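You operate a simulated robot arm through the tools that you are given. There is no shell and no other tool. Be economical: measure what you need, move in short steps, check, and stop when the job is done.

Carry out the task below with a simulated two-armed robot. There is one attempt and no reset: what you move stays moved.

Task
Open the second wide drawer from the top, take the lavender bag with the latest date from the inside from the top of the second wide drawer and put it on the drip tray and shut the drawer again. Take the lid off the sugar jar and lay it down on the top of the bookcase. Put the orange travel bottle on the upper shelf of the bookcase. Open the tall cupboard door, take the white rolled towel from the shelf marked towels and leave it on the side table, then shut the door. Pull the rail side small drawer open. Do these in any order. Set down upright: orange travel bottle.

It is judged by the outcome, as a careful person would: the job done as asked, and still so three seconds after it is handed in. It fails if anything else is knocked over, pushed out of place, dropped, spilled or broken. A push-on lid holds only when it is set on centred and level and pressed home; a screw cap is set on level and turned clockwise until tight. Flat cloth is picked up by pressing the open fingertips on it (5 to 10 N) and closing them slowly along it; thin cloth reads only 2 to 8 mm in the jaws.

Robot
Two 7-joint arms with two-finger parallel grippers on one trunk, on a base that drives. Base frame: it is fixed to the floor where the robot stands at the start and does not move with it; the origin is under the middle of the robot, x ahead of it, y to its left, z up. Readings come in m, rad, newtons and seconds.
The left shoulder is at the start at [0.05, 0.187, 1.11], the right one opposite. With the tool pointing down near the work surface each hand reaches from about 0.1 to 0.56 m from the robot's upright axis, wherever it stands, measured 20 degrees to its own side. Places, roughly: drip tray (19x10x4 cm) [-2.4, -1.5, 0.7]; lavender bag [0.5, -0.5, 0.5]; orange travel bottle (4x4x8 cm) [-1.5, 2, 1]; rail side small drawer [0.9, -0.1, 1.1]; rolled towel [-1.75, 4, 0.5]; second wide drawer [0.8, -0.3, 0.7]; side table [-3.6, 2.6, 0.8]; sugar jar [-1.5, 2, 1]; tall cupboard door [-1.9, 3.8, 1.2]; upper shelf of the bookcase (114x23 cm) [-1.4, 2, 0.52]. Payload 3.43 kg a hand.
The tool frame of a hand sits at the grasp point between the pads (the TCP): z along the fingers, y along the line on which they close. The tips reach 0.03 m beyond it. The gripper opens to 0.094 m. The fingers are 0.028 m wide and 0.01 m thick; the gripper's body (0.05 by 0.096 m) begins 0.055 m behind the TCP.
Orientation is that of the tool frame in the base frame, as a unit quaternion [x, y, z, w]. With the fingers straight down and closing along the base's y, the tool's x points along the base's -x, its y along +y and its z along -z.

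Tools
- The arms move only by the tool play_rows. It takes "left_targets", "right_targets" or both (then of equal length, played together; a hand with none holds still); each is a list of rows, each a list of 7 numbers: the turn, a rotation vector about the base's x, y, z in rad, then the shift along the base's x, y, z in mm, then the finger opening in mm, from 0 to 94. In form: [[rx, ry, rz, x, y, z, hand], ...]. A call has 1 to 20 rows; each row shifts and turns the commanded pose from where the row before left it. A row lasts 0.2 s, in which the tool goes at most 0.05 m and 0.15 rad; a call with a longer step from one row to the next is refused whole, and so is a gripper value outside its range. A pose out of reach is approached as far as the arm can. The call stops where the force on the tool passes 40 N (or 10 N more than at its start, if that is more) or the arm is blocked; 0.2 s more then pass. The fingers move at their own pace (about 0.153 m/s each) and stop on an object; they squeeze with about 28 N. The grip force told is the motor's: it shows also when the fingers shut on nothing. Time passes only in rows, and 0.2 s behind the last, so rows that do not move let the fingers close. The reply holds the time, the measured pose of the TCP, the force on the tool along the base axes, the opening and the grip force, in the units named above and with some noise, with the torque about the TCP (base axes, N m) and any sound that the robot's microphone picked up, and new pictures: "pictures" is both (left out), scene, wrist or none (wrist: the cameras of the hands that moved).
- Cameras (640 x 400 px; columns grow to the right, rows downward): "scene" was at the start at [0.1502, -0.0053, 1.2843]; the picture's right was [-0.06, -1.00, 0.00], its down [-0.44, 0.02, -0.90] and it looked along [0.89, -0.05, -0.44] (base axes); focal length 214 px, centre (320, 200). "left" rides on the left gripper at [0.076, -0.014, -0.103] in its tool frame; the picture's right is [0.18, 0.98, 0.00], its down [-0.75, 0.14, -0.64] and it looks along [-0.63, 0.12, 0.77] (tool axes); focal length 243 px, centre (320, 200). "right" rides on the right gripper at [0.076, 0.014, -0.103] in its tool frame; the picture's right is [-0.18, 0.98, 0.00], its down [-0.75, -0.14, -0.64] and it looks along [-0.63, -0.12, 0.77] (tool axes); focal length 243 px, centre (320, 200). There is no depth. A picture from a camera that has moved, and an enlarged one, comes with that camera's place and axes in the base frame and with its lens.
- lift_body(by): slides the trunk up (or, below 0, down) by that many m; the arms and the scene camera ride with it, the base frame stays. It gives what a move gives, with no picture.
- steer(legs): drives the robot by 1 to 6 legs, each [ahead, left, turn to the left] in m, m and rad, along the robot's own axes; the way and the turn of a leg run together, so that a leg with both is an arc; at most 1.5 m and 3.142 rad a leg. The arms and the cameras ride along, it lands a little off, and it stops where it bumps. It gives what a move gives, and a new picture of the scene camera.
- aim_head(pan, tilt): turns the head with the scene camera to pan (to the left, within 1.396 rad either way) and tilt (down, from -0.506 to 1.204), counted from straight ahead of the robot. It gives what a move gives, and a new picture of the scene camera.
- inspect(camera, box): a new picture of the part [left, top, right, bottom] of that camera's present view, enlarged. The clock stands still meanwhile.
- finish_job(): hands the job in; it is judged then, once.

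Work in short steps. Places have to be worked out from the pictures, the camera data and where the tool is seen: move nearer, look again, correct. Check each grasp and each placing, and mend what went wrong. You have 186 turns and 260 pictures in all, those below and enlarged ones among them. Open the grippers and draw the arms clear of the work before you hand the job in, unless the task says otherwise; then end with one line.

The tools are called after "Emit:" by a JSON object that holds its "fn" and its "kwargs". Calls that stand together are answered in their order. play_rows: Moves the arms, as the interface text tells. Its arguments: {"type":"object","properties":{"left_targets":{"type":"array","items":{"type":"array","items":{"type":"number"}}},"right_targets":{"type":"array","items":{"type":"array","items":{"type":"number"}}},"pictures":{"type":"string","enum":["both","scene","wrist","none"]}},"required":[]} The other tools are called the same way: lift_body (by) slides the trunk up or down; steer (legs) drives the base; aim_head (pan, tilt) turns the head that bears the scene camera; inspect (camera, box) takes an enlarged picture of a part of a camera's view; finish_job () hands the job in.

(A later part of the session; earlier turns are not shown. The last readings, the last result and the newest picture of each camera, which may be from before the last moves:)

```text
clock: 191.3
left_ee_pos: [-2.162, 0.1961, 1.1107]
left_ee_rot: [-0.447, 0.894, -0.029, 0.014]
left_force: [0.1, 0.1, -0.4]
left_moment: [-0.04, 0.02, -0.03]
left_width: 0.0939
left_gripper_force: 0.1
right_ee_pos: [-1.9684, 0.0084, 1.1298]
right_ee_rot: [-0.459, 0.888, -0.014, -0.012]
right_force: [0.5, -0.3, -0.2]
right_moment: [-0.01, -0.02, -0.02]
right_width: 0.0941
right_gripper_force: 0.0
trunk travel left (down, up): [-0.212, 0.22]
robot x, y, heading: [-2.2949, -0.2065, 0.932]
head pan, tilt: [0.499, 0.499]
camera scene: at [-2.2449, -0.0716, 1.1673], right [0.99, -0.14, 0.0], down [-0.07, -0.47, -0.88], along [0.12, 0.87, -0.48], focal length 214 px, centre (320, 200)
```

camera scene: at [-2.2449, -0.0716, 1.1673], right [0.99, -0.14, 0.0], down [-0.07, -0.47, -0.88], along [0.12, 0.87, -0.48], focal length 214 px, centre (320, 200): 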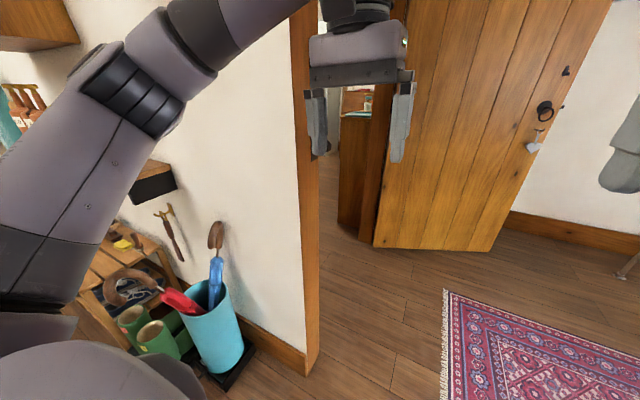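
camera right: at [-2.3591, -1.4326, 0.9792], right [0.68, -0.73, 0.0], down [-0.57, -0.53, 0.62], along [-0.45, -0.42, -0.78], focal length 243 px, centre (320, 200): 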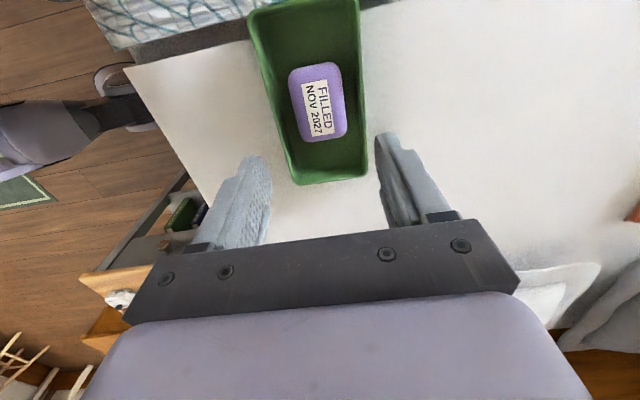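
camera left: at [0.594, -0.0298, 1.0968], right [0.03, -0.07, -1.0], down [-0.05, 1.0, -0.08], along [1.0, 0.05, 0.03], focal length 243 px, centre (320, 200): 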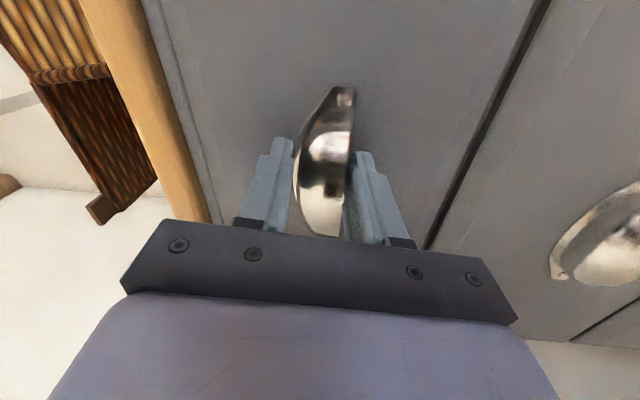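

I pass the bed foot toward the doorway centre, then turn to face through it.

Emit:
{"fn": "steer", "kwargs": {"legs": [[0.35, -0.13, 0], [0.71, 0, 0], [0, 0, 1.568]]}}

Emit:
{"fn": "aim_head", "kwargs": {"pan": 0, "tilt": 0.4}}

```text
clock: 201.1
left_ee_pos: [-1.9602, 0.6959, 1.1102]
left_ee_rot: [0.951, -0.309, 0.01, -0.03]
left_force: [-0.3, 0.2, -1.0]
left_moment: [-0.03, 0.03, 0.03]
left_width: 0.094
left_gripper_force: 0.1
right_ee_pos: [-1.7769, 0.892, 1.1285]
right_ee_rot: [0.955, -0.295, 0.018, -0.001]
right_force: [0.0, 0.1, 0.0]
right_moment: [0.03, 0.0, -0.02]
right_width: 0.0941
right_gripper_force: 0.0
trunk travel left (down, up): [-0.212, 0.22]
robot x, y, heading: [-1.5538, 0.5714, 2.52]
head pan, tilt: [0.499, 0.499]
camera scene: at [-1.6912, 0.6173, 1.1673], right [0.12, 0.99, 0.0], down [0.48, -0.06, -0.88], along [-0.87, 0.11, -0.48], focal length 214 px, centre (320, 200)
```

scene: 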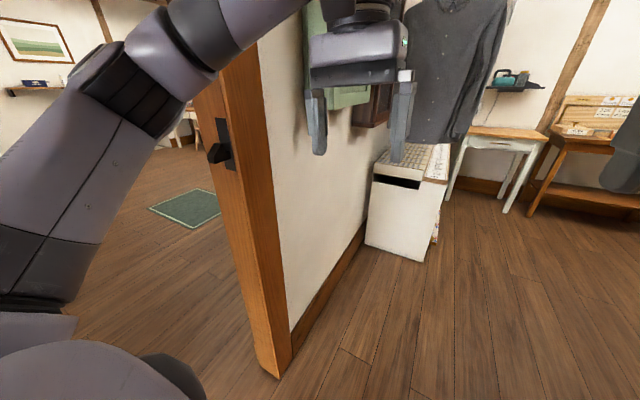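

```text
clock: 202.0
left_ee_pos: [-1.9611, 0.6959, 1.1098]
left_ee_rot: [0.951, -0.308, 0.009, -0.03]
left_force: [0.7, 0.2, 0.2]
left_moment: [0.0, -0.04, 0.01]
left_width: 0.0938
left_gripper_force: 0.1
right_ee_pos: [-1.7774, 0.8937, 1.1287]
right_ee_rot: [0.955, -0.295, 0.019, -0.001]
right_force: [0.4, -0.9, 1.4]
right_moment: [0.01, 0.0, -0.01]
right_width: 0.0938
right_gripper_force: 0.1
trunk travel left (down, up): [-0.212, 0.22]
robot x, y, heading: [-1.5565, 0.5755, 2.523]
head pan, tilt: [0.0, 0.4]
camera scene: at [-1.6762, 0.6601, 1.1764], right [0.58, 0.81, 0.0], down [0.32, -0.23, -0.92], along [-0.75, 0.54, -0.39], focal length 214 px, centre (320, 200)
```

scene: 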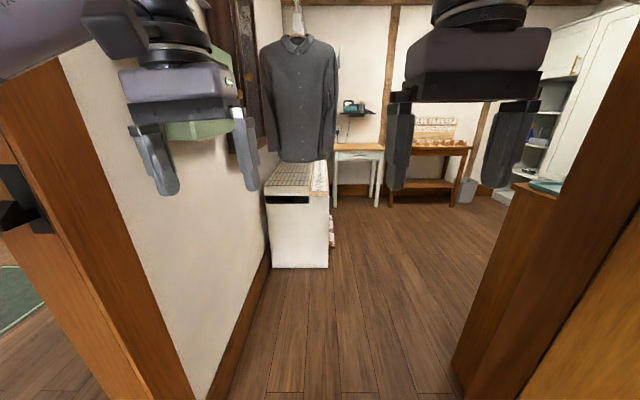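

Through the doorway: the bookcase end is to the right (corner ≈ a -0.18, b 2.42), side table is the white one ahead. I drive through, sidestep in front of the bookcase, and turn to face it.

Emit:
{"fn": "steer", "kwargs": {"legs": [[0.85, 0, -0.025], [0.56, -0.6, 0]]}}

Emit:
{"fn": "aim_head", "kwargs": {"pan": -1.1, "tilt": 0.4}}

```text
clock: 204.7
left_ee_pos: [-2.2822, 0.944, 1.128]
left_ee_rot: [0.947, -0.319, -0.019, -0.028]
left_force: [-0.2, -0.8, 0.4]
left_moment: [0.0, -0.03, -0.01]
left_width: 0.0939
left_gripper_force: 0.1
right_ee_pos: [-2.1075, 1.1429, 1.1371]
right_ee_rot: [0.957, -0.291, 0.006, -0.002]
right_force: [-0.5, -0.4, -0.8]
right_moment: [-0.04, -0.01, 0.01]
right_width: 0.0941
right_gripper_force: 0.1
trunk travel left (down, up): [-0.212, 0.22]
robot x, y, heading: [-1.9006, 0.8334, 2.526]
head pan, tilt: [0.0, 0.4]
stopped in leg 1: the robot was blocked; the commanded pose is now the measured one
camera scene: at [-2.0048, 0.9098, 1.18], right [0.58, 0.82, -0.01], down [0.3, -0.22, -0.93], along [-0.76, 0.53, -0.37], focal length 214 px, centre (320, 200)
```

scene: 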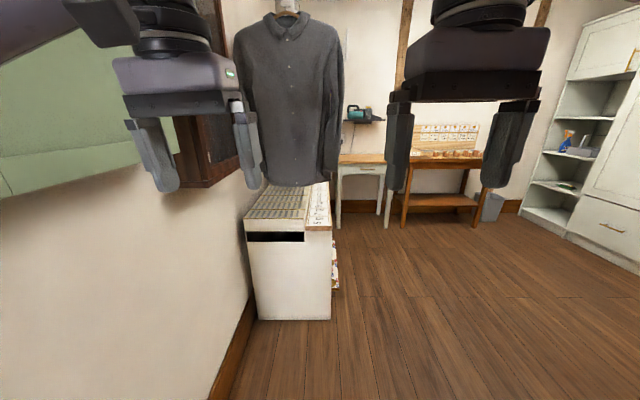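

```text
clock: 206.1
left_ee_pos: [-2.2811, 0.9448, 1.1288]
left_ee_rot: [0.947, -0.318, -0.021, -0.027]
left_force: [-0.3, 0.0, 0.8]
left_moment: [-0.03, -0.02, 0.05]
left_width: 0.0943
left_gripper_force: 0.1
right_ee_pos: [-2.1066, 1.1425, 1.1389]
right_ee_rot: [0.956, -0.293, 0.002, -0.003]
right_force: [0.2, -0.1, -0.2]
right_moment: [-0.04, 0.0, 0.01]
right_width: 0.0939
right_gripper_force: 0.0
trunk travel left (down, up): [-0.212, 0.22]
robot x, y, heading: [-1.905, 0.8284, 2.524]
head pan, tilt: [-1.1, 0.4]
camera scene: at [-1.9146, 0.9472, 1.1781], right [0.99, -0.15, -0.03], down [-0.08, -0.38, -0.92], along [0.12, 0.92, -0.38], focal length 214 px, centre (320, 200)
```

scene: 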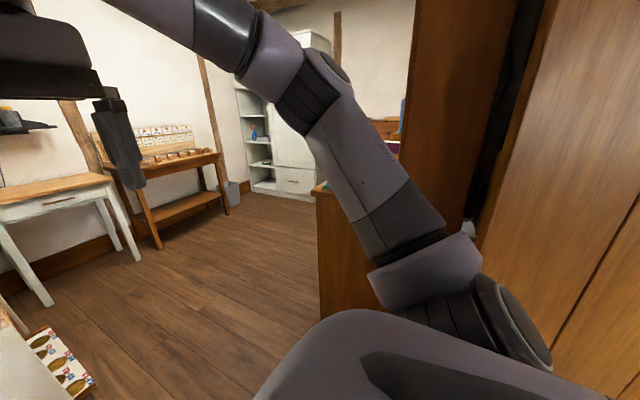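

Blocked — likely the left arm against the wall-mounted green cabinet (bottom ≈1.1 m). I back out, lower the trunk fully so the arms pass underneath, shift a little right, and retry.

Emit:
{"fn": "steer", "kwargs": {"legs": [[-0.25, 0, 0]]}}

Emit:
{"fn": "lift_body", "kwargs": {"by": -0.21}}

Emit:
{"fn": "steer", "kwargs": {"legs": [[0.05, -0.05, -0.025], [0.75, 0, 0]]}}

```text
clock: 207.9
left_ee_pos: [-2.1011, 0.808, 1.1152]
left_ee_rot: [0.948, -0.318, -0.003, -0.029]
left_force: [0.1, 0.1, 0.1]
left_moment: [0.01, 0.02, -0.01]
left_width: 0.0941
left_gripper_force: 0.1
right_ee_pos: [-1.9248, 1.0052, 1.1302]
right_ee_rot: [0.956, -0.293, 0.018, -0.001]
right_force: [0.4, -0.3, -0.5]
right_moment: [0.02, 0.0, -0.02]
right_width: 0.0941
right_gripper_force: 0.0
trunk travel left (down, up): [-0.212, 0.22]
robot x, y, heading: [-1.7009, 0.6843, 2.52]
head pan, tilt: [-1.1, 0.4]
camera scene: at [-1.7349, 0.8102, 1.1765], right [0.99, -0.15, 0.0], down [-0.06, -0.38, -0.92], along [0.14, 0.91, -0.39], focal length 214 px, centre (320, 200)
```

scene: 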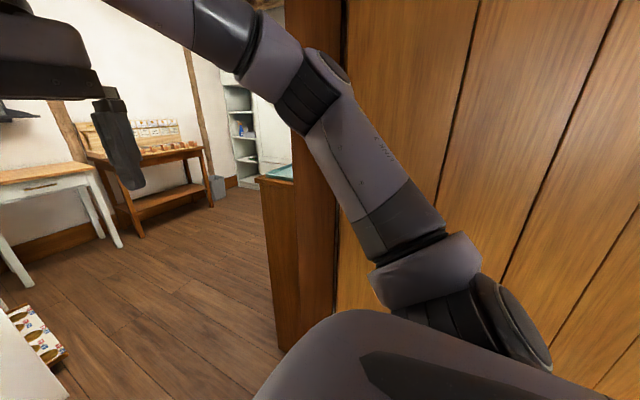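

```text
clock: 210.1
left_ee_pos: [-2.101, 0.8083, 0.9048]
left_ee_rot: [0.948, -0.318, -0.004, -0.028]
left_force: [0.0, -0.4, 0.3]
left_moment: [0.02, 0.02, 0.01]
left_width: 0.0941
left_gripper_force: 0.1
right_ee_pos: [-1.9254, 1.0051, 0.9192]
right_ee_rot: [0.956, -0.294, 0.017, -0.002]
right_force: [-0.2, -0.1, 0.3]
right_moment: [0.02, 0.01, 0.0]
right_width: 0.0941
right_gripper_force: 0.0
trunk travel left (down, up): [-0.002, 0.43]
robot x, y, heading: [-1.7007, 0.683, 2.52]
head pan, tilt: [-1.1, 0.4]
```

```text
clock: 214.2
left_ee_pos: [-2.6123, 1.2609, 0.906]
left_ee_rot: [0.949, -0.312, 0.0, -0.032]
left_force: [0.3, -0.4, 0.4]
left_moment: [0.03, 0.01, -0.02]
left_width: 0.0941
left_gripper_force: 0.0
right_ee_pos: [-2.4299, 1.4572, 0.9234]
right_ee_rot: [0.956, -0.294, 0.011, -0.003]
right_force: [0.5, -0.3, -0.4]
right_moment: [0.0, -0.01, -0.02]
right_width: 0.094
right_gripper_force: 0.0
trunk travel left (down, up): [-0.002, 0.43]
robot x, y, heading: [-2.2126, 1.1437, 2.52]
head pan, tilt: [-1.1, 0.4]
stopped in leg 2: the robot was blocked; the commanded pose is now the measured one
camera scene: at [-2.2401, 1.2622, 0.9674], right [0.99, -0.15, -0.01], down [-0.07, -0.38, -0.92], along [0.13, 0.91, -0.38], focal length 214 px, centre (320, 200)
```

scene: 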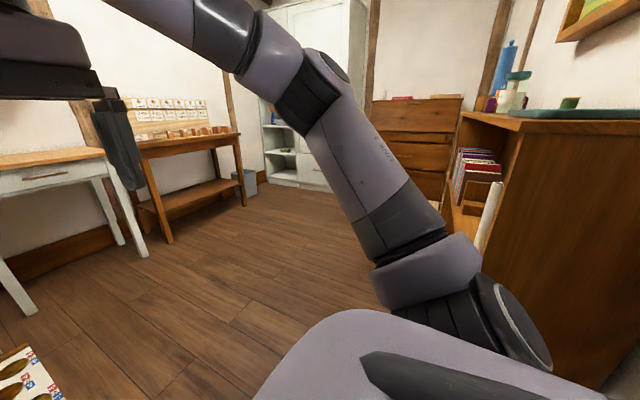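

Much further. I look ahead-left to see what now blocks.

Emit:
{"fn": "aim_head", "kwargs": {"pan": 0.3, "tilt": 0.4}}

Emit:
{"fn": "aim_head", "kwargs": {"pan": 1.2, "tilt": 0.3}}

```text
clock: 215.8
left_ee_pos: [-2.6112, 1.261, 0.907]
left_ee_rot: [0.948, -0.315, -0.004, -0.031]
left_force: [-0.2, -0.8, -0.4]
left_moment: [0.0, 0.0, 0.02]
left_width: 0.094
left_gripper_force: 0.0
right_ee_pos: [-2.4303, 1.4565, 0.9229]
right_ee_rot: [0.955, -0.296, 0.009, -0.003]
right_force: [-0.4, 0.1, 0.0]
right_moment: [0.02, -0.04, 0.02]
right_width: 0.094
right_gripper_force: 0.0
trunk travel left (down, up): [-0.002, 0.43]
robot x, y, heading: [-2.2193, 1.1439, 2.514]
head pan, tilt: [0.3, 0.4]
camera scene: at [-2.342, 1.1994, 0.9666], right [0.32, 0.95, 0.0], down [0.35, -0.12, -0.93], along [-0.88, 0.3, -0.37], focal length 214 px, centre (320, 200)
```

scene: 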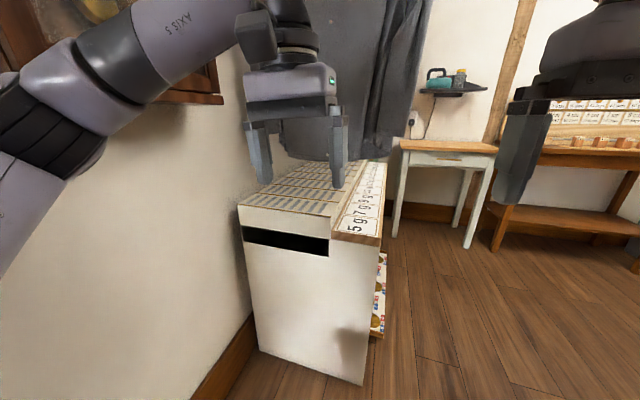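

```text
clock: 216.9
left_ee_pos: [-2.6119, 1.262, 0.908]
left_ee_rot: [0.949, -0.315, -0.004, -0.031]
left_force: [1.2, -0.3, 0.2]
left_moment: [0.0, 0.02, 0.0]
left_width: 0.094
left_gripper_force: 0.1
right_ee_pos: [-2.4293, 1.4562, 0.9237]
right_ee_rot: [0.955, -0.296, 0.009, -0.003]
right_force: [0.4, -0.2, 0.1]
right_moment: [-0.01, 0.02, 0.01]
right_width: 0.0941
right_gripper_force: 0.1
trunk travel left (down, up): [-0.002, 0.43]
robot x, y, heading: [-2.2203, 1.1414, 2.515]
head pan, tilt: [1.201, 0.3]
camera scene: at [-2.3322, 1.1193, 0.9753], right [-0.54, 0.84, 0.02], down [0.23, 0.17, -0.96], along [-0.81, -0.52, -0.29], focal length 214 px, centre (320, 200)
```

scene: 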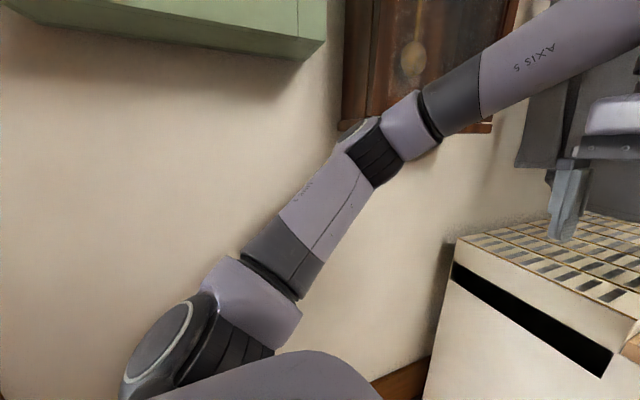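

The left elbow is at the wall clock. I back off slightly, move right away from it, then go diagonally forward-right past the bookcase corner.

Emit:
{"fn": "steer", "kwargs": {"legs": [[-0.06, -0.03, 0], [0, -0.12, 0], [0.3, -0.15, 0], [0.3, -0.35, 0]]}}

Emit:
{"fn": "aim_head", "kwargs": {"pan": -1.2, "tilt": 0.4}}

```text
clock: 224.3
left_ee_pos: [-2.6731, 2.111, 0.9023]
left_ee_rot: [0.948, -0.316, 0.003, -0.03]
left_force: [-0.5, 0.0, 0.0]
left_moment: [-0.03, 0.0, 0.02]
left_width: 0.0942
left_gripper_force: 0.0
right_ee_pos: [-2.4908, 2.3056, 0.9197]
right_ee_rot: [0.955, -0.297, 0.017, -0.001]
right_force: [0.0, -0.1, -0.3]
right_moment: [0.02, -0.02, 0.0]
right_width: 0.0941
right_gripper_force: 0.0
trunk travel left (down, up): [-0.002, 0.43]
robot x, y, heading: [-2.2689, 1.9833, 2.507]
head pan, tilt: [1.201, 0.3]
camera scene: at [-2.3958, 1.9677, 0.9757], right [-0.54, 0.84, 0.0], down [0.25, 0.16, -0.96], along [-0.8, -0.52, -0.3], focal length 214 px, centre (320, 200)
```

scene: 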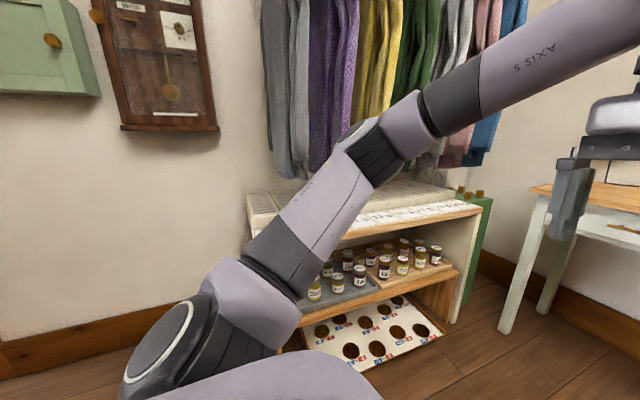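

```text
clock: 226.5
left_ee_pos: [-2.673, 2.11, 0.9022]
left_ee_rot: [0.948, -0.317, 0.003, -0.03]
left_force: [0.2, 0.8, 0.3]
left_moment: [0.01, 0.0, -0.03]
left_width: 0.0938
left_gripper_force: 0.0
right_ee_pos: [-2.4906, 2.3047, 0.9202]
right_ee_rot: [0.955, -0.297, 0.019, -0.001]
right_force: [-1.2, 0.7, 0.4]
right_moment: [0.01, -0.02, 0.02]
right_width: 0.0942
right_gripper_force: 0.0
trunk travel left (down, up): [-0.002, 0.43]
robot x, y, heading: [-2.269, 1.9862, 2.512]
head pan, tilt: [-1.201, 0.4]
camera scene: at [-2.2936, 2.1077, 0.9664], right [0.97, -0.26, 0.0], down [-0.1, -0.38, -0.92], along [0.24, 0.89, -0.39], focal length 214 px, centre (320, 200)
```

scene: 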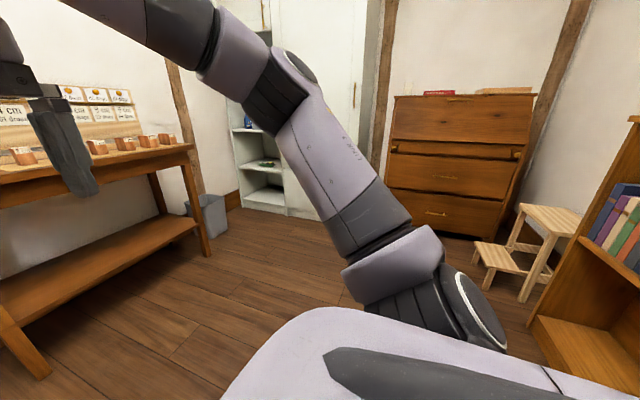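

Clear now. I turn right to face the bookcase.

Emit:
{"fn": "steer", "kwargs": {"legs": [[0.05, 0, 0], [0, 0, -1.578], [0, 0, -1.578]]}}

Emit:
{"fn": "lift_body", "kwargs": {"by": 0.32}}

Emit:
{"fn": "aim_head", "kwargs": {"pan": 0.3, "tilt": 0.6}}

```text
clock: 235.1
left_ee_pos: [-1.9087, 1.8832, 0.9033]
left_ee_rot: [0.321, 0.947, -0.03, -0.004]
left_force: [-1.6, -0.3, -0.5]
left_moment: [0.04, -0.03, -0.02]
left_width: 0.0941
left_gripper_force: 0.0
right_ee_pos: [-2.0934, 1.69, 0.9189]
right_ee_rot: [0.3, 0.954, -0.001, -0.018]
right_force: [0.2, -0.1, 0.0]
right_moment: [-0.03, 0.01, 0.0]
right_width: 0.0944
right_gripper_force: 0.1
trunk travel left (down, up): [-0.002, 0.43]
robot x, y, heading: [-2.3129, 2.0149, -0.639]
head pan, tilt: [-1.201, 0.4]
camera scene: at [-2.2884, 1.8894, 0.9664], right [-0.96, 0.26, 0.0], down [0.1, 0.38, -0.92], along [-0.24, -0.89, -0.39], focal length 214 px, centre (320, 200)
```

scene: 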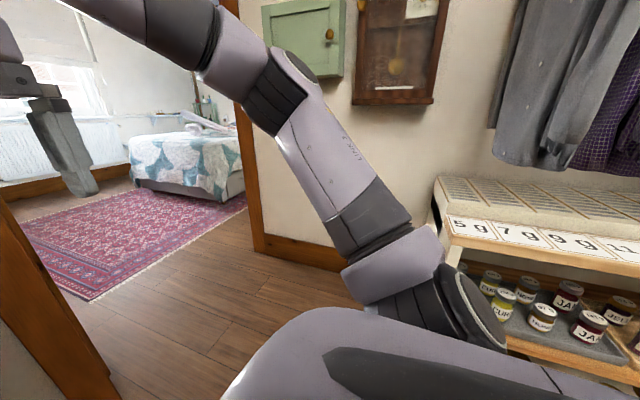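

```text
clock: 238.3
left_ee_pos: [-1.9102, 1.8846, 1.2223]
left_ee_rot: [0.321, 0.946, -0.03, -0.003]
left_force: [-0.6, 0.4, 0.6]
left_moment: [0.0, -0.01, 0.0]
left_width: 0.0938
left_gripper_force: 0.1
right_ee_pos: [-2.0928, 1.6896, 1.24]
right_ee_rot: [0.302, 0.953, -0.002, -0.018]
right_force: [-0.1, 0.7, 0.3]
right_moment: [-0.01, -0.01, 0.02]
right_width: 0.0938
right_gripper_force: 0.1
trunk travel left (down, up): [-0.322, 0.11]
robot x, y, heading: [-2.3058, 2.0184, -0.639]
head pan, tilt: [-1.201, 0.4]
```

```text
clock: 239.9
left_ee_pos: [-1.9095, 1.8839, 1.2223]
left_ee_rot: [0.32, 0.947, -0.03, -0.004]
left_force: [0.0, -0.1, 0.6]
left_moment: [-0.01, 0.02, -0.02]
left_width: 0.0938
left_gripper_force: 0.1
right_ee_pos: [-2.0939, 1.6897, 1.2393]
right_ee_rot: [0.301, 0.953, -0.001, -0.018]
right_force: [0.7, 0.0, 0.1]
right_moment: [0.01, 0.01, -0.01]
right_width: 0.0941
right_gripper_force: 0.0
trunk travel left (down, up): [-0.322, 0.11]
robot x, y, heading: [-2.3137, 2.0084, -0.635]
head pan, tilt: [0.3, 0.6]
camera scene: at [-2.1805, 1.9494, 1.2682], right [-0.33, -0.94, 0.0], down [-0.53, 0.19, -0.83], along [0.78, -0.27, -0.56], focal length 214 px, centre (320, 200)
```

scene: 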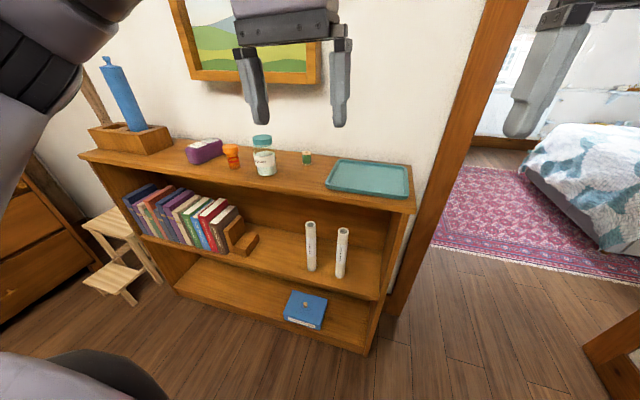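

Emit:
{"fn": "inspect", "kwargs": {"camera": "scene", "box": [120, 110, 420, 297]}}

```text
2.13 times, centred on (270, 204) of scene
camera zoom: at [-2.1805, 1.9494, 1.2682], right [-0.33, -0.94, 0.0], down [-0.53, 0.19, -0.83], along [0.78, -0.27, -0.56], focal length 458 px, centre (427, 192)
```

zoom: 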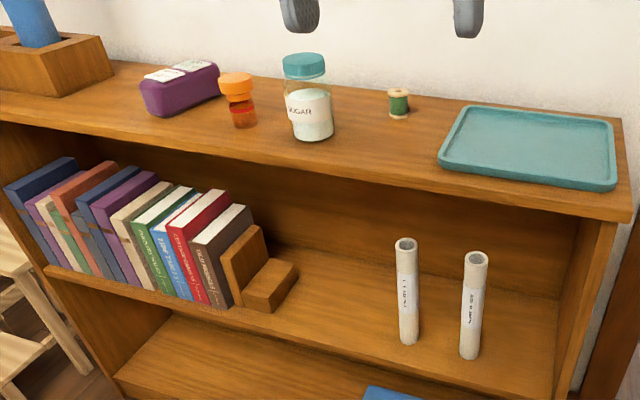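

I see everything: orange bottle ≈(-1.467,2.004), jar ≈(-1.544,1.909) on the top (z≈0.95); free space on the upper shelf between the bookend and the rolls. I move left and closer.

Emit:
{"fn": "steer", "kwargs": {"legs": [[0, 0.5, 0], [0.15, 0, 0]]}}

Emit:
{"fn": "aim_head", "kwargs": {"pan": 0.0, "tilt": 0.65}}

Emit:
{"fn": "inspect", "kwargs": {"camera": "scene", "box": [180, 110, 460, 285]}}

```text
clock: 245.7
left_ee_pos: [-1.494, 2.1912, 1.2223]
left_ee_rot: [0.322, 0.946, -0.03, -0.004]
left_force: [0.2, 0.2, -0.3]
left_moment: [0.02, -0.02, 0.0]
left_width: 0.0941
left_gripper_force: 0.0
right_ee_pos: [-1.6773, 1.9981, 1.2395]
right_ee_rot: [0.303, 0.953, -0.002, -0.017]
right_force: [0.5, 0.2, -0.4]
right_moment: [0.03, 0.02, 0.01]
right_width: 0.0943
right_gripper_force: 0.1
trunk travel left (down, up): [-0.322, 0.11]
robot x, y, heading: [-1.8948, 2.3233, -0.641]
head pan, tilt: [0.3, 0.6]
camera scene: at [-1.7642, 2.2577, 1.2681], right [-0.33, -0.94, 0.0], down [-0.53, 0.19, -0.82], along [0.78, -0.27, -0.57], focal length 214 px, centre (320, 200)
```

scene: 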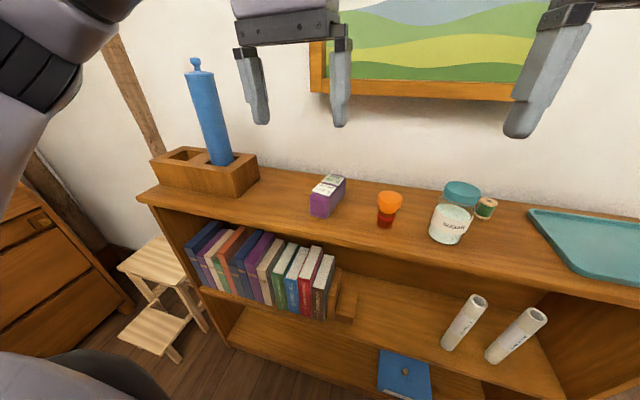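

```text
clock: 246.5
left_ee_pos: [-1.4936, 2.1925, 1.2217]
left_ee_rot: [0.321, 0.946, -0.03, -0.004]
left_force: [0.0, 0.5, -0.2]
left_moment: [0.0, 0.02, 0.01]
left_width: 0.094
left_gripper_force: 0.0
right_ee_pos: [-1.6779, 1.9985, 1.2404]
right_ee_rot: [0.302, 0.953, -0.002, -0.018]
right_force: [0.2, 0.0, -0.4]
right_moment: [-0.01, -0.03, -0.05]
right_width: 0.0942
right_gripper_force: 0.1
trunk travel left (down, up): [-0.322, 0.11]
robot x, y, heading: [-1.8932, 2.323, -0.641]
head pan, tilt: [0.0, 0.649]
camera scene: at [-1.7784, 2.2358, 1.2639], right [-0.6, -0.8, 0.0], down [-0.49, 0.36, -0.8], along [0.64, -0.47, -0.6], focal length 214 px, centre (320, 200)
```

scene: 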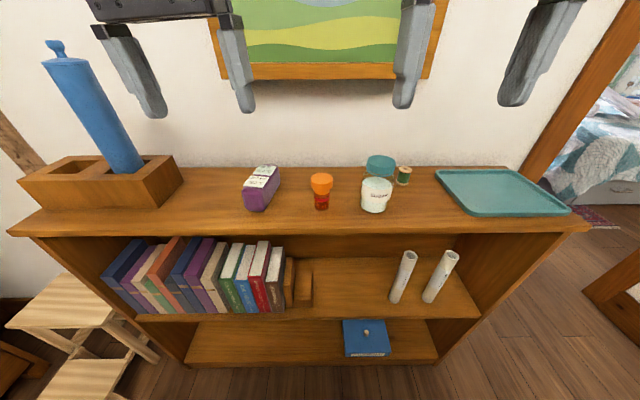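

```text
2.29 times, centred on (320, 198) of scene
camera zoom: at [-1.7784, 2.2358, 1.2639], right [-0.6, -0.8, 0.0], down [-0.49, 0.36, -0.8], along [0.64, -0.47, -0.6], focal length 490 px, centre (320, 206)
```

zoom: 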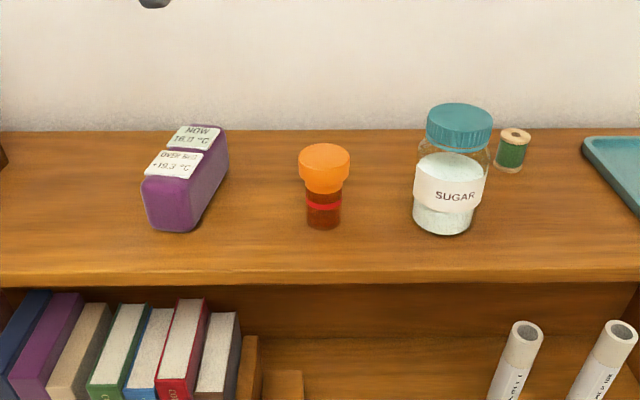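

Bottle centre ≈(-1.458,1.995), top surface z≈0.948; front edge f≈0.46. I shift the base 0.12 m left so the bottle is in the right hand's comfortable zone, then pitch the right hand 45° and bring it to a pre-grasp pose.

Emit:
{"fn": "steer", "kwargs": {"legs": [[0, 0.12, 0]]}}

Emit:
{"fn": "play_rows", "kwargs": {"right_targets": [[-0.078, -0.105, 0, 10, -5, -20, 70], [-0.078, -0.105, 0, 10, -5, -20, 70], [-0.078, -0.105, 0, 10, -5, -20, 70], [-0.078, -0.105, 0, 10, -5, -20, 70], [-0.078, -0.105, 0, 10, -5, -20, 70], [-0.078, -0.105, 0, 10, -5, -20, 70], [0, 0, 0, 0, 0, 0, 70]], "pictures": "both"}}

```text
clock: 248.2
left_ee_pos: [-1.4214, 2.2896, 1.2226]
left_ee_rot: [0.321, 0.947, -0.03, -0.004]
left_force: [-0.3, 0.5, 0.2]
left_moment: [-0.01, -0.02, -0.01]
left_width: 0.094
left_gripper_force: 0.1
right_ee_pos: [-1.6054, 2.0949, 1.2402]
right_ee_rot: [0.302, 0.953, -0.001, -0.018]
right_force: [0.1, 0.1, -0.6]
right_moment: [-0.02, 0.03, 0.01]
right_width: 0.0939
right_gripper_force: 0.0
trunk travel left (down, up): [-0.322, 0.11]
robot x, y, heading: [-1.8225, 2.4185, -0.643]
head pan, tilt: [0.0, 0.649]
camera scene: at [-1.7062, 2.3329, 1.2639], right [-0.6, -0.8, 0.0], down [-0.49, 0.36, -0.8], along [0.64, -0.48, -0.6], focal length 214 px, centre (320, 200)
```

scene: 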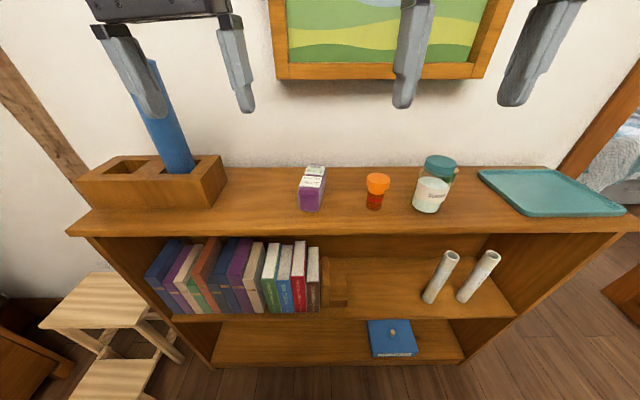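

```text
clock: 249.8
left_ee_pos: [-1.4215, 2.289, 1.2235]
left_ee_rot: [0.322, 0.946, -0.03, -0.004]
left_force: [0.0, -0.3, 0.4]
left_moment: [-0.01, 0.01, -0.01]
left_width: 0.0941
left_gripper_force: 0.0
right_ee_pos: [-1.5462, 2.0647, 1.1194]
right_ee_rot: [0.284, 0.886, -0.125, 0.346]
right_force: [-1.1, -0.1, -0.4]
right_moment: [-0.01, 0.04, 0.01]
right_width: 0.0701
right_gripper_force: 0.0
trunk travel left (down, up): [-0.322, 0.11]
robot x, y, heading: [-1.8265, 2.4133, -0.642]
head pan, tilt: [0.0, 0.649]
camera scene: at [-1.7065, 2.3328, 1.2639], right [-0.6, -0.8, 0.0], down [-0.49, 0.36, -0.8], along [0.64, -0.48, -0.6], focal length 214 px, centre (320, 200)
camera right: at [-1.6387, 2.1525, 1.1427], right [0.69, 0.72, 0.1], down [0.02, -0.16, 0.99], along [0.72, -0.68, -0.12], focal length 243 px, centre (320, 200)
```

scene: 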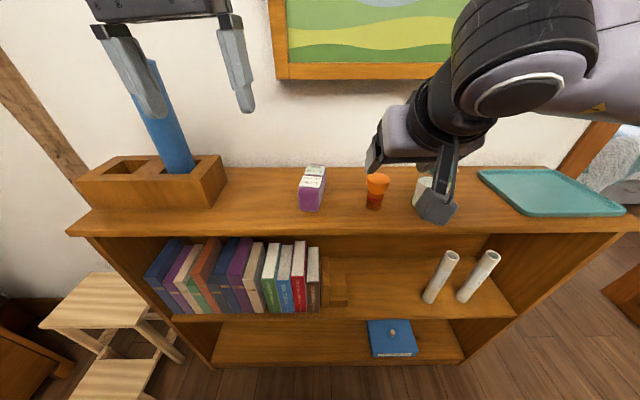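
right: 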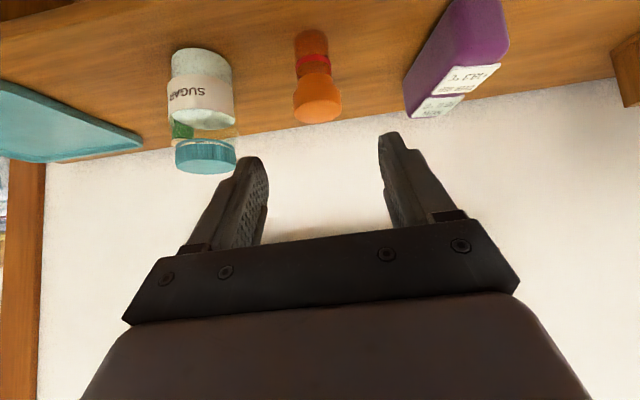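

The bottle lies exactly along the tool axis. I advance 0.12 m along it and check.

Emit:
{"fn": "play_rows", "kwargs": {"right_targets": [[0, 0, 0, 16.3, -12.7, -21.9, 70], [0, 0, 0, 16.3, -12.7, -21.9, 70], [0, 0, 0, 16.3, -12.7, -21.9, 70], [0, 0, 0, 16.3, -12.7, -21.9, 70], [0, 0, 0, 0, 0, 0, 70]], "pictures": "both"}}

```text
clock: 251.0
left_ee_pos: [-1.4212, 2.2884, 1.2224]
left_ee_rot: [0.322, 0.946, -0.03, -0.004]
left_force: [-0.8, 0.1, 0.8]
left_moment: [-0.01, -0.02, -0.02]
left_width: 0.094
left_gripper_force: 0.1
right_ee_pos: [-1.4799, 2.0134, 1.0312]
right_ee_rot: [0.284, 0.886, -0.126, 0.346]
right_force: [0.7, -0.5, -0.1]
right_moment: [-0.01, -0.02, -0.03]
right_width: 0.0702
right_gripper_force: 0.1
trunk travel left (down, up): [-0.322, 0.11]
robot x, y, heading: [-1.825, 2.4226, -0.639]
head pan, tilt: [0.0, 0.649]
camera scene: at [-1.7065, 2.3328, 1.2639], right [-0.6, -0.8, 0.0], down [-0.49, 0.36, -0.8], along [0.64, -0.48, -0.6], focal length 214 px, centre (320, 200)
camera right: at [-1.573, 2.1026, 1.0553], right [0.69, 0.72, 0.1], down [0.02, -0.16, 0.99], along [0.72, -0.68, -0.12], focal length 243 px, centre (320, 200)
```

scene: 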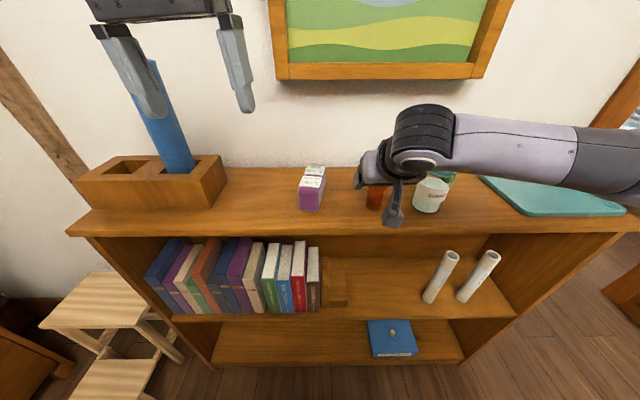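
right: 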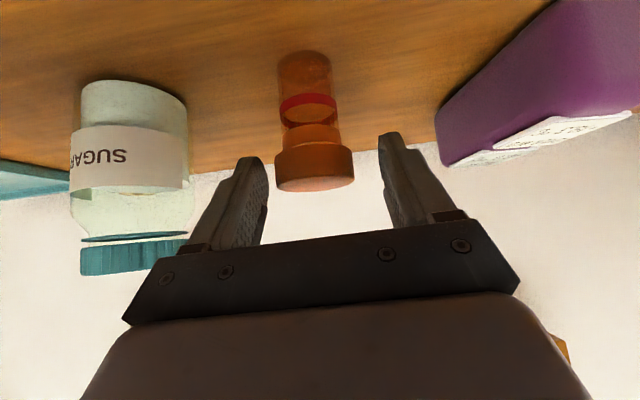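

Well centred. Final 38 mm along the axis, then close gently.

Emit:
{"fn": "play_rows", "kwargs": {"right_targets": [[0, 0, 0, 10.3, -8, -14, 70], [0, 0, 0, 10.3, -8, -14, 70], [0, 0, 0, 0, 0, 0, 55], [0, 0, 0, 0, 0, 0, 40], [0, 0, 0, 0, 0, 0, 30], [0, 0, 0, 0, 0, 0, 20], [0, 0, 0, 0, 0, 0, 20]], "pictures": "wrist"}}

```text
clock: 252.6
left_ee_pos: [-1.4217, 2.2892, 1.2219]
left_ee_rot: [0.322, 0.946, -0.03, -0.004]
left_force: [-0.4, -0.3, -0.9]
left_moment: [0.01, 0.01, 0.01]
left_width: 0.0941
left_gripper_force: 0.1
right_ee_pos: [-1.4591, 1.9977, 1.0047]
right_ee_rot: [0.283, 0.886, -0.125, 0.346]
right_force: [-0.5, -1.7, 0.6]
right_moment: [-0.03, -0.06, 0.0]
right_width: 0.0487
right_gripper_force: 27.8
trunk travel left (down, up): [-0.322, 0.11]
robot x, y, heading: [-1.8237, 2.4182, -0.637]
head pan, tilt: [0.0, 0.649]
camera right: at [-1.5527, 2.0861, 1.0283], right [0.69, 0.72, 0.1], down [0.02, -0.16, 0.99], along [0.72, -0.68, -0.13], focal length 243 px, centre (320, 200)
```

right: 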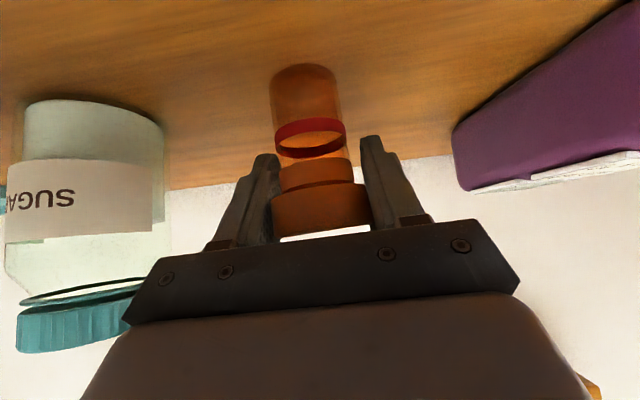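

Bottle gripped by the cap (49 mm). I lift it, draw it back clear of the front edge.

Emit:
{"fn": "play_rows", "kwargs": {"right_targets": [[0, 0, 0, 0, 0, 15, 20], [0, 0, 0, 0, 0, 25, 20], [0, 0, 0, 0, 0, 25, 20], [0, 0, 0, -24, 18, 5, 20], [0, 0, 0, -24, 18, 0, 20], [0, 0, 0, -24, 18, 0, 20], [0, 0, 0, -24, 18, 0, 20], [0, 0, 0, -24, 18, 0, 20], [0, 0, 0, -24, 18, 0, 20], [0, 0, 0, 0, 0, 0, 20]], "pictures": "both"}}

```text
clock: 254.8
left_ee_pos: [-1.4222, 2.2888, 1.2228]
left_ee_rot: [0.321, 0.946, -0.03, -0.003]
left_force: [0.3, -0.9, -0.4]
left_moment: [0.0, 0.0, 0.03]
left_width: 0.0939
left_gripper_force: 0.1
right_ee_pos: [-1.6038, 2.1075, 1.0744]
right_ee_rot: [0.284, 0.886, -0.126, 0.345]
right_force: [1.0, 0.6, -1.1]
right_moment: [0.04, 0.01, -0.05]
right_width: 0.0489
right_gripper_force: 27.9
trunk travel left (down, up): [-0.322, 0.11]
robot x, y, heading: [-1.8223, 2.4232, -0.638]
head pan, tilt: [0.0, 0.649]
camera scene: at [-1.7064, 2.3326, 1.2639], right [-0.6, -0.8, 0.0], down [-0.49, 0.36, -0.8], along [0.64, -0.47, -0.6], focal length 214 px, centre (320, 200)
camera right: at [-1.6965, 2.1949, 1.098], right [0.69, 0.72, 0.1], down [0.02, -0.16, 0.99], along [0.72, -0.68, -0.13], focal length 243 px, centre (320, 200)
```

scene: 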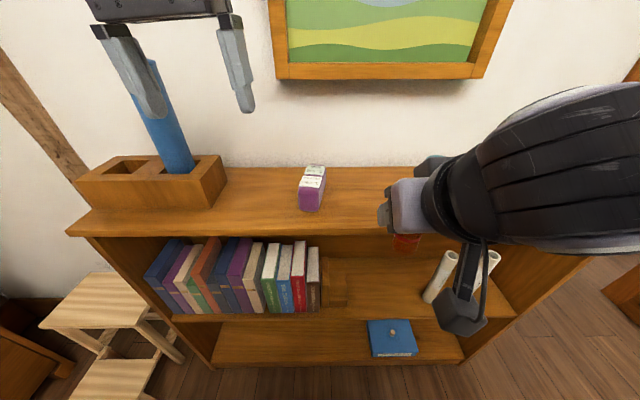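
right: 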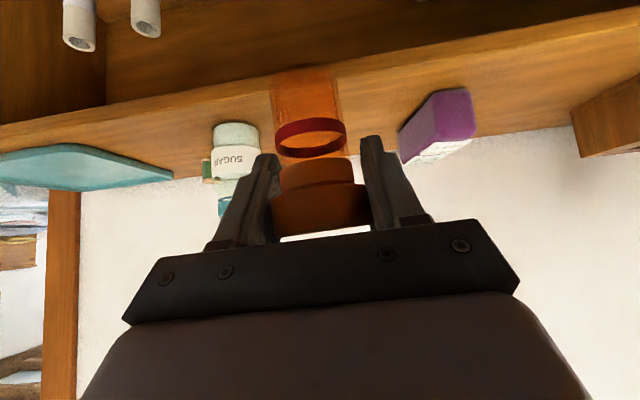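

I lower the trunk to shelf level (left hand drawn back first), and shift the bottle to the free gap on the shelf.

Emit:
{"fn": "play_rows", "kwargs": {"left_targets": [[0, 0, 0, -20, 15, 0, 94], [0, 0, 0, -20, 15, 0, 94], [0, 0, 0, -16, 12, 0, 94]], "right_targets": [[0, 0, 0, -17.5, -23.5, 0, 20], [0, 0, 0, -17.5, -23.5, 0, 20], [0, 0, 0, -17, -23, 0, 20]], "pictures": "none"}}

Emit:
{"fn": "lift_body", "kwargs": {"by": -0.3}}

Emit:
{"fn": "aim_head", "kwargs": {"pan": -0.3, "tilt": 0.6}}

Emit:
{"fn": "inspect", "kwargs": {"camera": "right", "box": [0, 0, 640, 400]}}

```text
clock: 255.6
left_ee_pos: [-1.479, 2.3314, 1.2223]
left_ee_rot: [0.321, 0.946, -0.031, -0.004]
left_force: [-0.8, 0.6, 0.1]
left_moment: [0.03, 0.0, 0.0]
left_width: 0.0937
left_gripper_force: 0.0
right_ee_pos: [-1.654, 2.0363, 1.0767]
right_ee_rot: [0.283, 0.886, -0.125, 0.345]
right_force: [0.0, 0.9, -0.3]
right_moment: [0.0, -0.03, 0.01]
right_width: 0.049
right_gripper_force: 27.8
right hand out of reach, approached as far as the arm can: row 3
trunk travel left (down, up): [-0.322, 0.11]
robot x, y, heading: [-1.8232, 2.4239, -0.639]
head pan, tilt: [0.0, 0.649]
```

```text
clock: 258.6
left_ee_pos: [-1.478, 2.3314, 0.9224]
left_ee_rot: [0.321, 0.947, -0.029, -0.004]
left_force: [-0.3, 0.5, 0.2]
left_moment: [0.0, -0.01, 0.02]
left_width: 0.094
left_gripper_force: 0.0
right_ee_pos: [-1.6537, 2.0361, 0.7756]
right_ee_rot: [0.284, 0.886, -0.126, 0.345]
right_force: [-0.3, 0.1, -0.5]
right_moment: [0.01, -0.02, 0.01]
right_width: 0.049
right_gripper_force: 28.0
trunk travel left (down, up): [-0.022, 0.41]
robot x, y, heading: [-1.8189, 2.4177, -0.638]
head pan, tilt: [0.0, 0.649]
```

```text
clock: 259.4
left_ee_pos: [-1.479, 2.3317, 0.9225]
left_ee_rot: [0.322, 0.946, -0.031, -0.004]
left_force: [1.1, 0.3, -0.2]
left_moment: [-0.01, 0.04, -0.01]
left_width: 0.0942
left_gripper_force: 0.0
right_ee_pos: [-1.6526, 2.0378, 0.7762]
right_ee_rot: [0.284, 0.886, -0.127, 0.344]
right_force: [0.8, 0.0, -0.8]
right_moment: [0.02, -0.02, 0.04]
right_width: 0.0491
right_gripper_force: 27.7
trunk travel left (down, up): [-0.022, 0.41]
robot x, y, heading: [-1.8226, 2.4178, -0.639]
head pan, tilt: [-0.3, 0.6]
camera scene: at [-1.7239, 2.3131, 0.9682], right [-0.81, -0.59, 0.0], down [-0.33, 0.46, -0.82], along [0.49, -0.67, -0.57], focal length 214 px, centre (320, 200)
```

scene: 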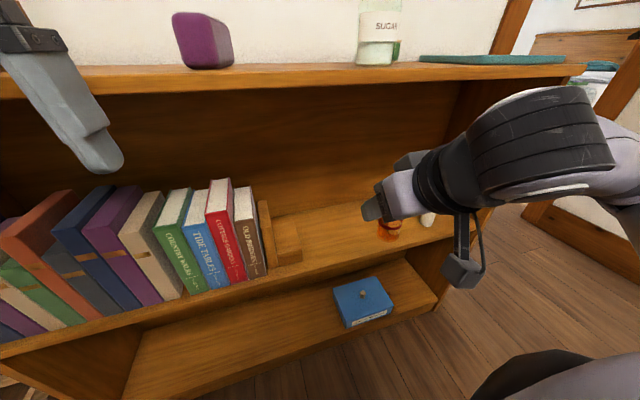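

```text
1.00 times, centred on (320, 200) of right (not enlarged: the box is as wide or as high as the picture)
camera zoom: at [-1.746, 2.1237, 0.7995], right [0.69, 0.72, 0.1], down [0.02, -0.16, 0.99], along [0.72, -0.68, -0.13], focal length 243 px, centre (320, 200)
```

zoom: 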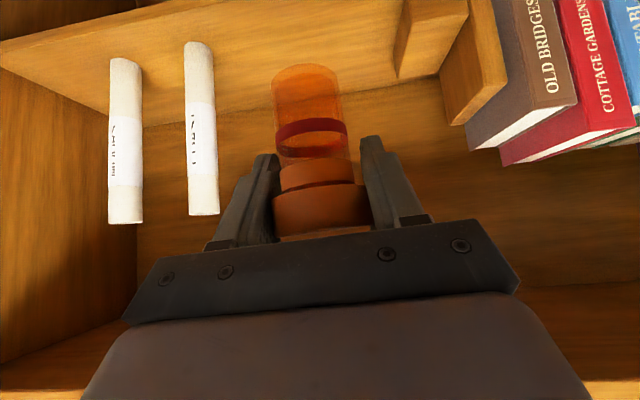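

The bottle is lined up with the gap between bookend and rolls; shelf z≈0.52. I move it in over the shelf at low height.

Emit:
{"fn": "play_rows", "kwargs": {"right_targets": [[0, 0, 0, 0, 0, -40, 20], [0, 0, 0, 0, 0, -40, 20], [0, 0, 0, 22, -16.4, -10, 20], [0, 0, 0, 22, -16.4, -10, 20], [0, 0, 0, 22, -16.4, -10, 20], [0, 0, 0, 22, -16.4, -10, 20], [0, 0, 0, 22, -16.4, -10, 20], [0, 0, 0, 22, -16.4, -10, 20], [0, 0, 0, 0, 0, 0, 20]], "pictures": "both"}}

```text
clock: 261.4
left_ee_pos: [-1.4789, 2.3301, 0.9225]
left_ee_rot: [0.321, 0.947, -0.03, -0.004]
left_force: [0.6, -0.3, 0.0]
left_moment: [-0.02, 0.01, 0.02]
left_width: 0.0941
left_gripper_force: 0.0
right_ee_pos: [-1.4963, 1.9295, 0.6423]
right_ee_rot: [0.283, 0.886, -0.126, 0.345]
right_force: [-1.0, -0.6, -0.6]
right_moment: [-0.01, 0.0, 0.01]
right_width: 0.0487
right_gripper_force: 28.2
right hand out of reach, approached as far as the arm can: row 1, 2
trunk travel left (down, up): [-0.022, 0.41]
robot x, y, heading: [-1.8246, 2.4166, -0.641]
head pan, tilt: [-0.3, 0.6]
camera scene: at [-1.7239, 2.3131, 0.9682], right [-0.81, -0.59, 0.0], down [-0.33, 0.46, -0.83], along [0.49, -0.67, -0.56], focal length 214 px, centre (320, 200)
camera right: at [-1.59, 2.0155, 0.6661], right [0.69, 0.72, 0.1], down [0.02, -0.16, 0.99], along [0.72, -0.68, -0.13], focal length 243 px, centre (320, 200)
```

scene: 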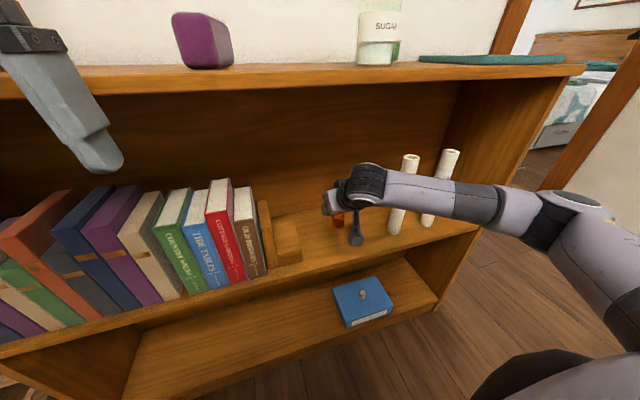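
right: 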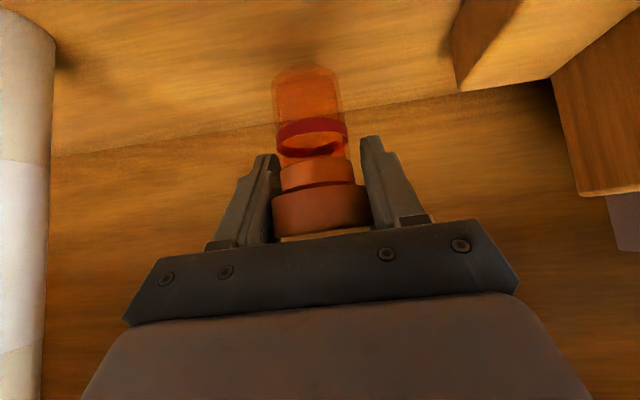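

Bottle is over the shelf, clear on both sides. I lower until contact.

Emit:
{"fn": "play_rows", "kwargs": {"right_targets": [[0, 0, 0, 0, 0, -15, 20], [0, 0, 0, 0, 0, -15, 20], [0, 0, 0, 0, 0, -12, 20], [0, 0, 0, 0, 0, -6, 20], [0, 0, 0, 0, 0, -5, 20], [0, 0, 0, 0, 0, -4, 20], [0, 0, 0, 0, 0, 0, 20]], "pictures": "both"}}

```text
clock: 263.0
left_ee_pos: [-1.4783, 2.3306, 0.9219]
left_ee_rot: [0.321, 0.947, -0.03, -0.004]
left_force: [0.6, -0.5, -0.9]
left_moment: [-0.01, 0.0, 0.02]
left_width: 0.094
left_gripper_force: 0.1
right_ee_pos: [-1.4976, 1.9285, 0.5859]
right_ee_rot: [0.285, 0.886, -0.126, 0.344]
right_force: [0.1, -0.1, 0.1]
right_moment: [-0.02, -0.01, -0.02]
right_width: 0.0488
right_gripper_force: 28.3
trunk travel left (down, up): [-0.022, 0.41]
robot x, y, heading: [-1.8228, 2.4148, -0.639]
head pan, tilt: [-0.3, 0.6]
camera scene: at [-1.7239, 2.3131, 0.9682], right [-0.81, -0.59, 0.0], down [-0.33, 0.46, -0.83], along [0.49, -0.67, -0.56], focal length 214 px, centre (320, 200)
camera right: at [-1.5905, 2.0156, 0.6096], right [0.69, 0.72, 0.1], down [0.02, -0.16, 0.99], along [0.72, -0.68, -0.13], focal length 243 px, centre (320, 200)
```

scene: 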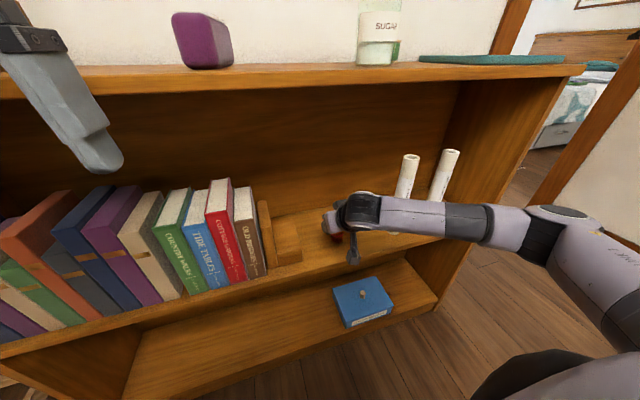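
right: 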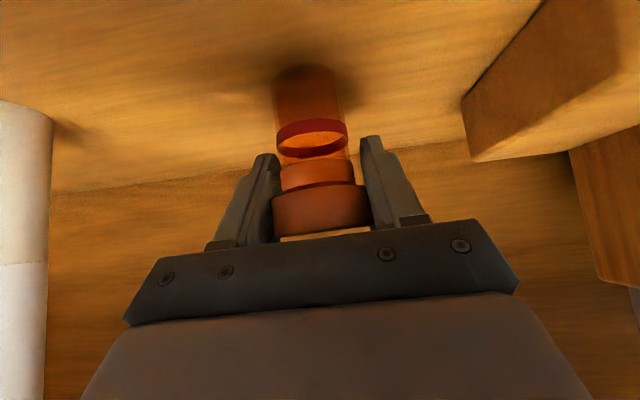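

Shadow shows the bottle nearly touching. I creep down in 3 mm steps.

Emit:
{"fn": "play_rows", "kwargs": {"right_targets": [[0, 0, 0, 0, 0, -3, 20], [0, 0, 0, 0, 0, -3, 20], [0, 0, 0, 0, 0, -3, 20], [0, 0, 0, 0, 0, -3, 20], [0, 0, 0, 0, 0, 0, 20]], "pictures": "wrist"}}

```text
clock: 264.2
left_ee_pos: [-1.4788, 2.3303, 0.9221]
left_ee_rot: [0.322, 0.946, -0.03, -0.003]
left_force: [0.0, 0.4, -0.1]
left_moment: [-0.01, 0.0, 0.01]
left_width: 0.0942
left_gripper_force: 0.1
right_ee_pos: [-1.4986, 1.9287, 0.5742]
right_ee_rot: [0.284, 0.885, -0.126, 0.346]
right_force: [-0.8, 0.0, 2.2]
right_moment: [0.03, -0.01, 0.02]
right_width: 0.0489
right_gripper_force: 27.8
trunk travel left (down, up): [-0.022, 0.41]
robot x, y, heading: [-1.8219, 2.4205, -0.637]
head pan, tilt: [-0.3, 0.6]
camera right: at [-1.5907, 2.0159, 0.5978], right [0.69, 0.72, 0.1], down [0.02, -0.16, 0.99], along [0.72, -0.68, -0.13], focal length 243 px, centre (320, 200)
```

right: 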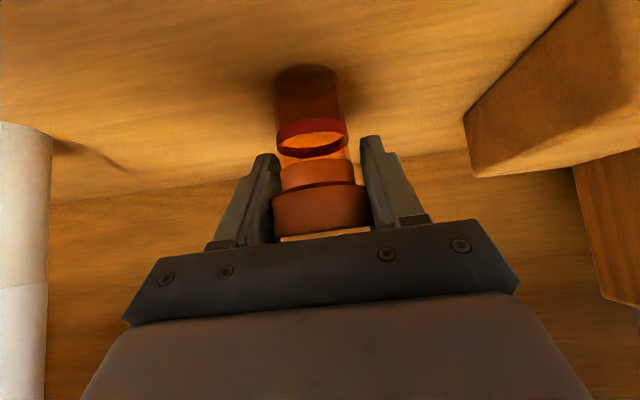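

Emit:
{"fn": "play_rows", "kwargs": {"right_targets": [[0, 0, 0, 0, 0, -2, 20], [0, 0, 0, 0, 0, -2, 20], [0, 0, 0, 0, 0, 0, 20]], "pictures": "none"}}

```text
clock: 265.0
left_ee_pos: [-1.4794, 2.3324, 0.9239]
left_ee_rot: [0.321, 0.947, -0.031, -0.003]
left_force: [0.7, -0.2, -0.4]
left_moment: [0.01, -0.02, 0.0]
left_width: 0.0942
left_gripper_force: 0.0
right_ee_pos: [-1.4983, 1.9291, 0.5736]
right_ee_rot: [0.283, 0.884, -0.126, 0.349]
right_force: [-4.1, -1.5, 21.0]
right_moment: [0.27, 0.12, 0.05]
right_width: 0.049
right_gripper_force: 28.2
trunk travel left (down, up): [-0.022, 0.41]
robot x, y, heading: [-1.8232, 2.4235, -0.642]
head pan, tilt: [-0.3, 0.6]
```

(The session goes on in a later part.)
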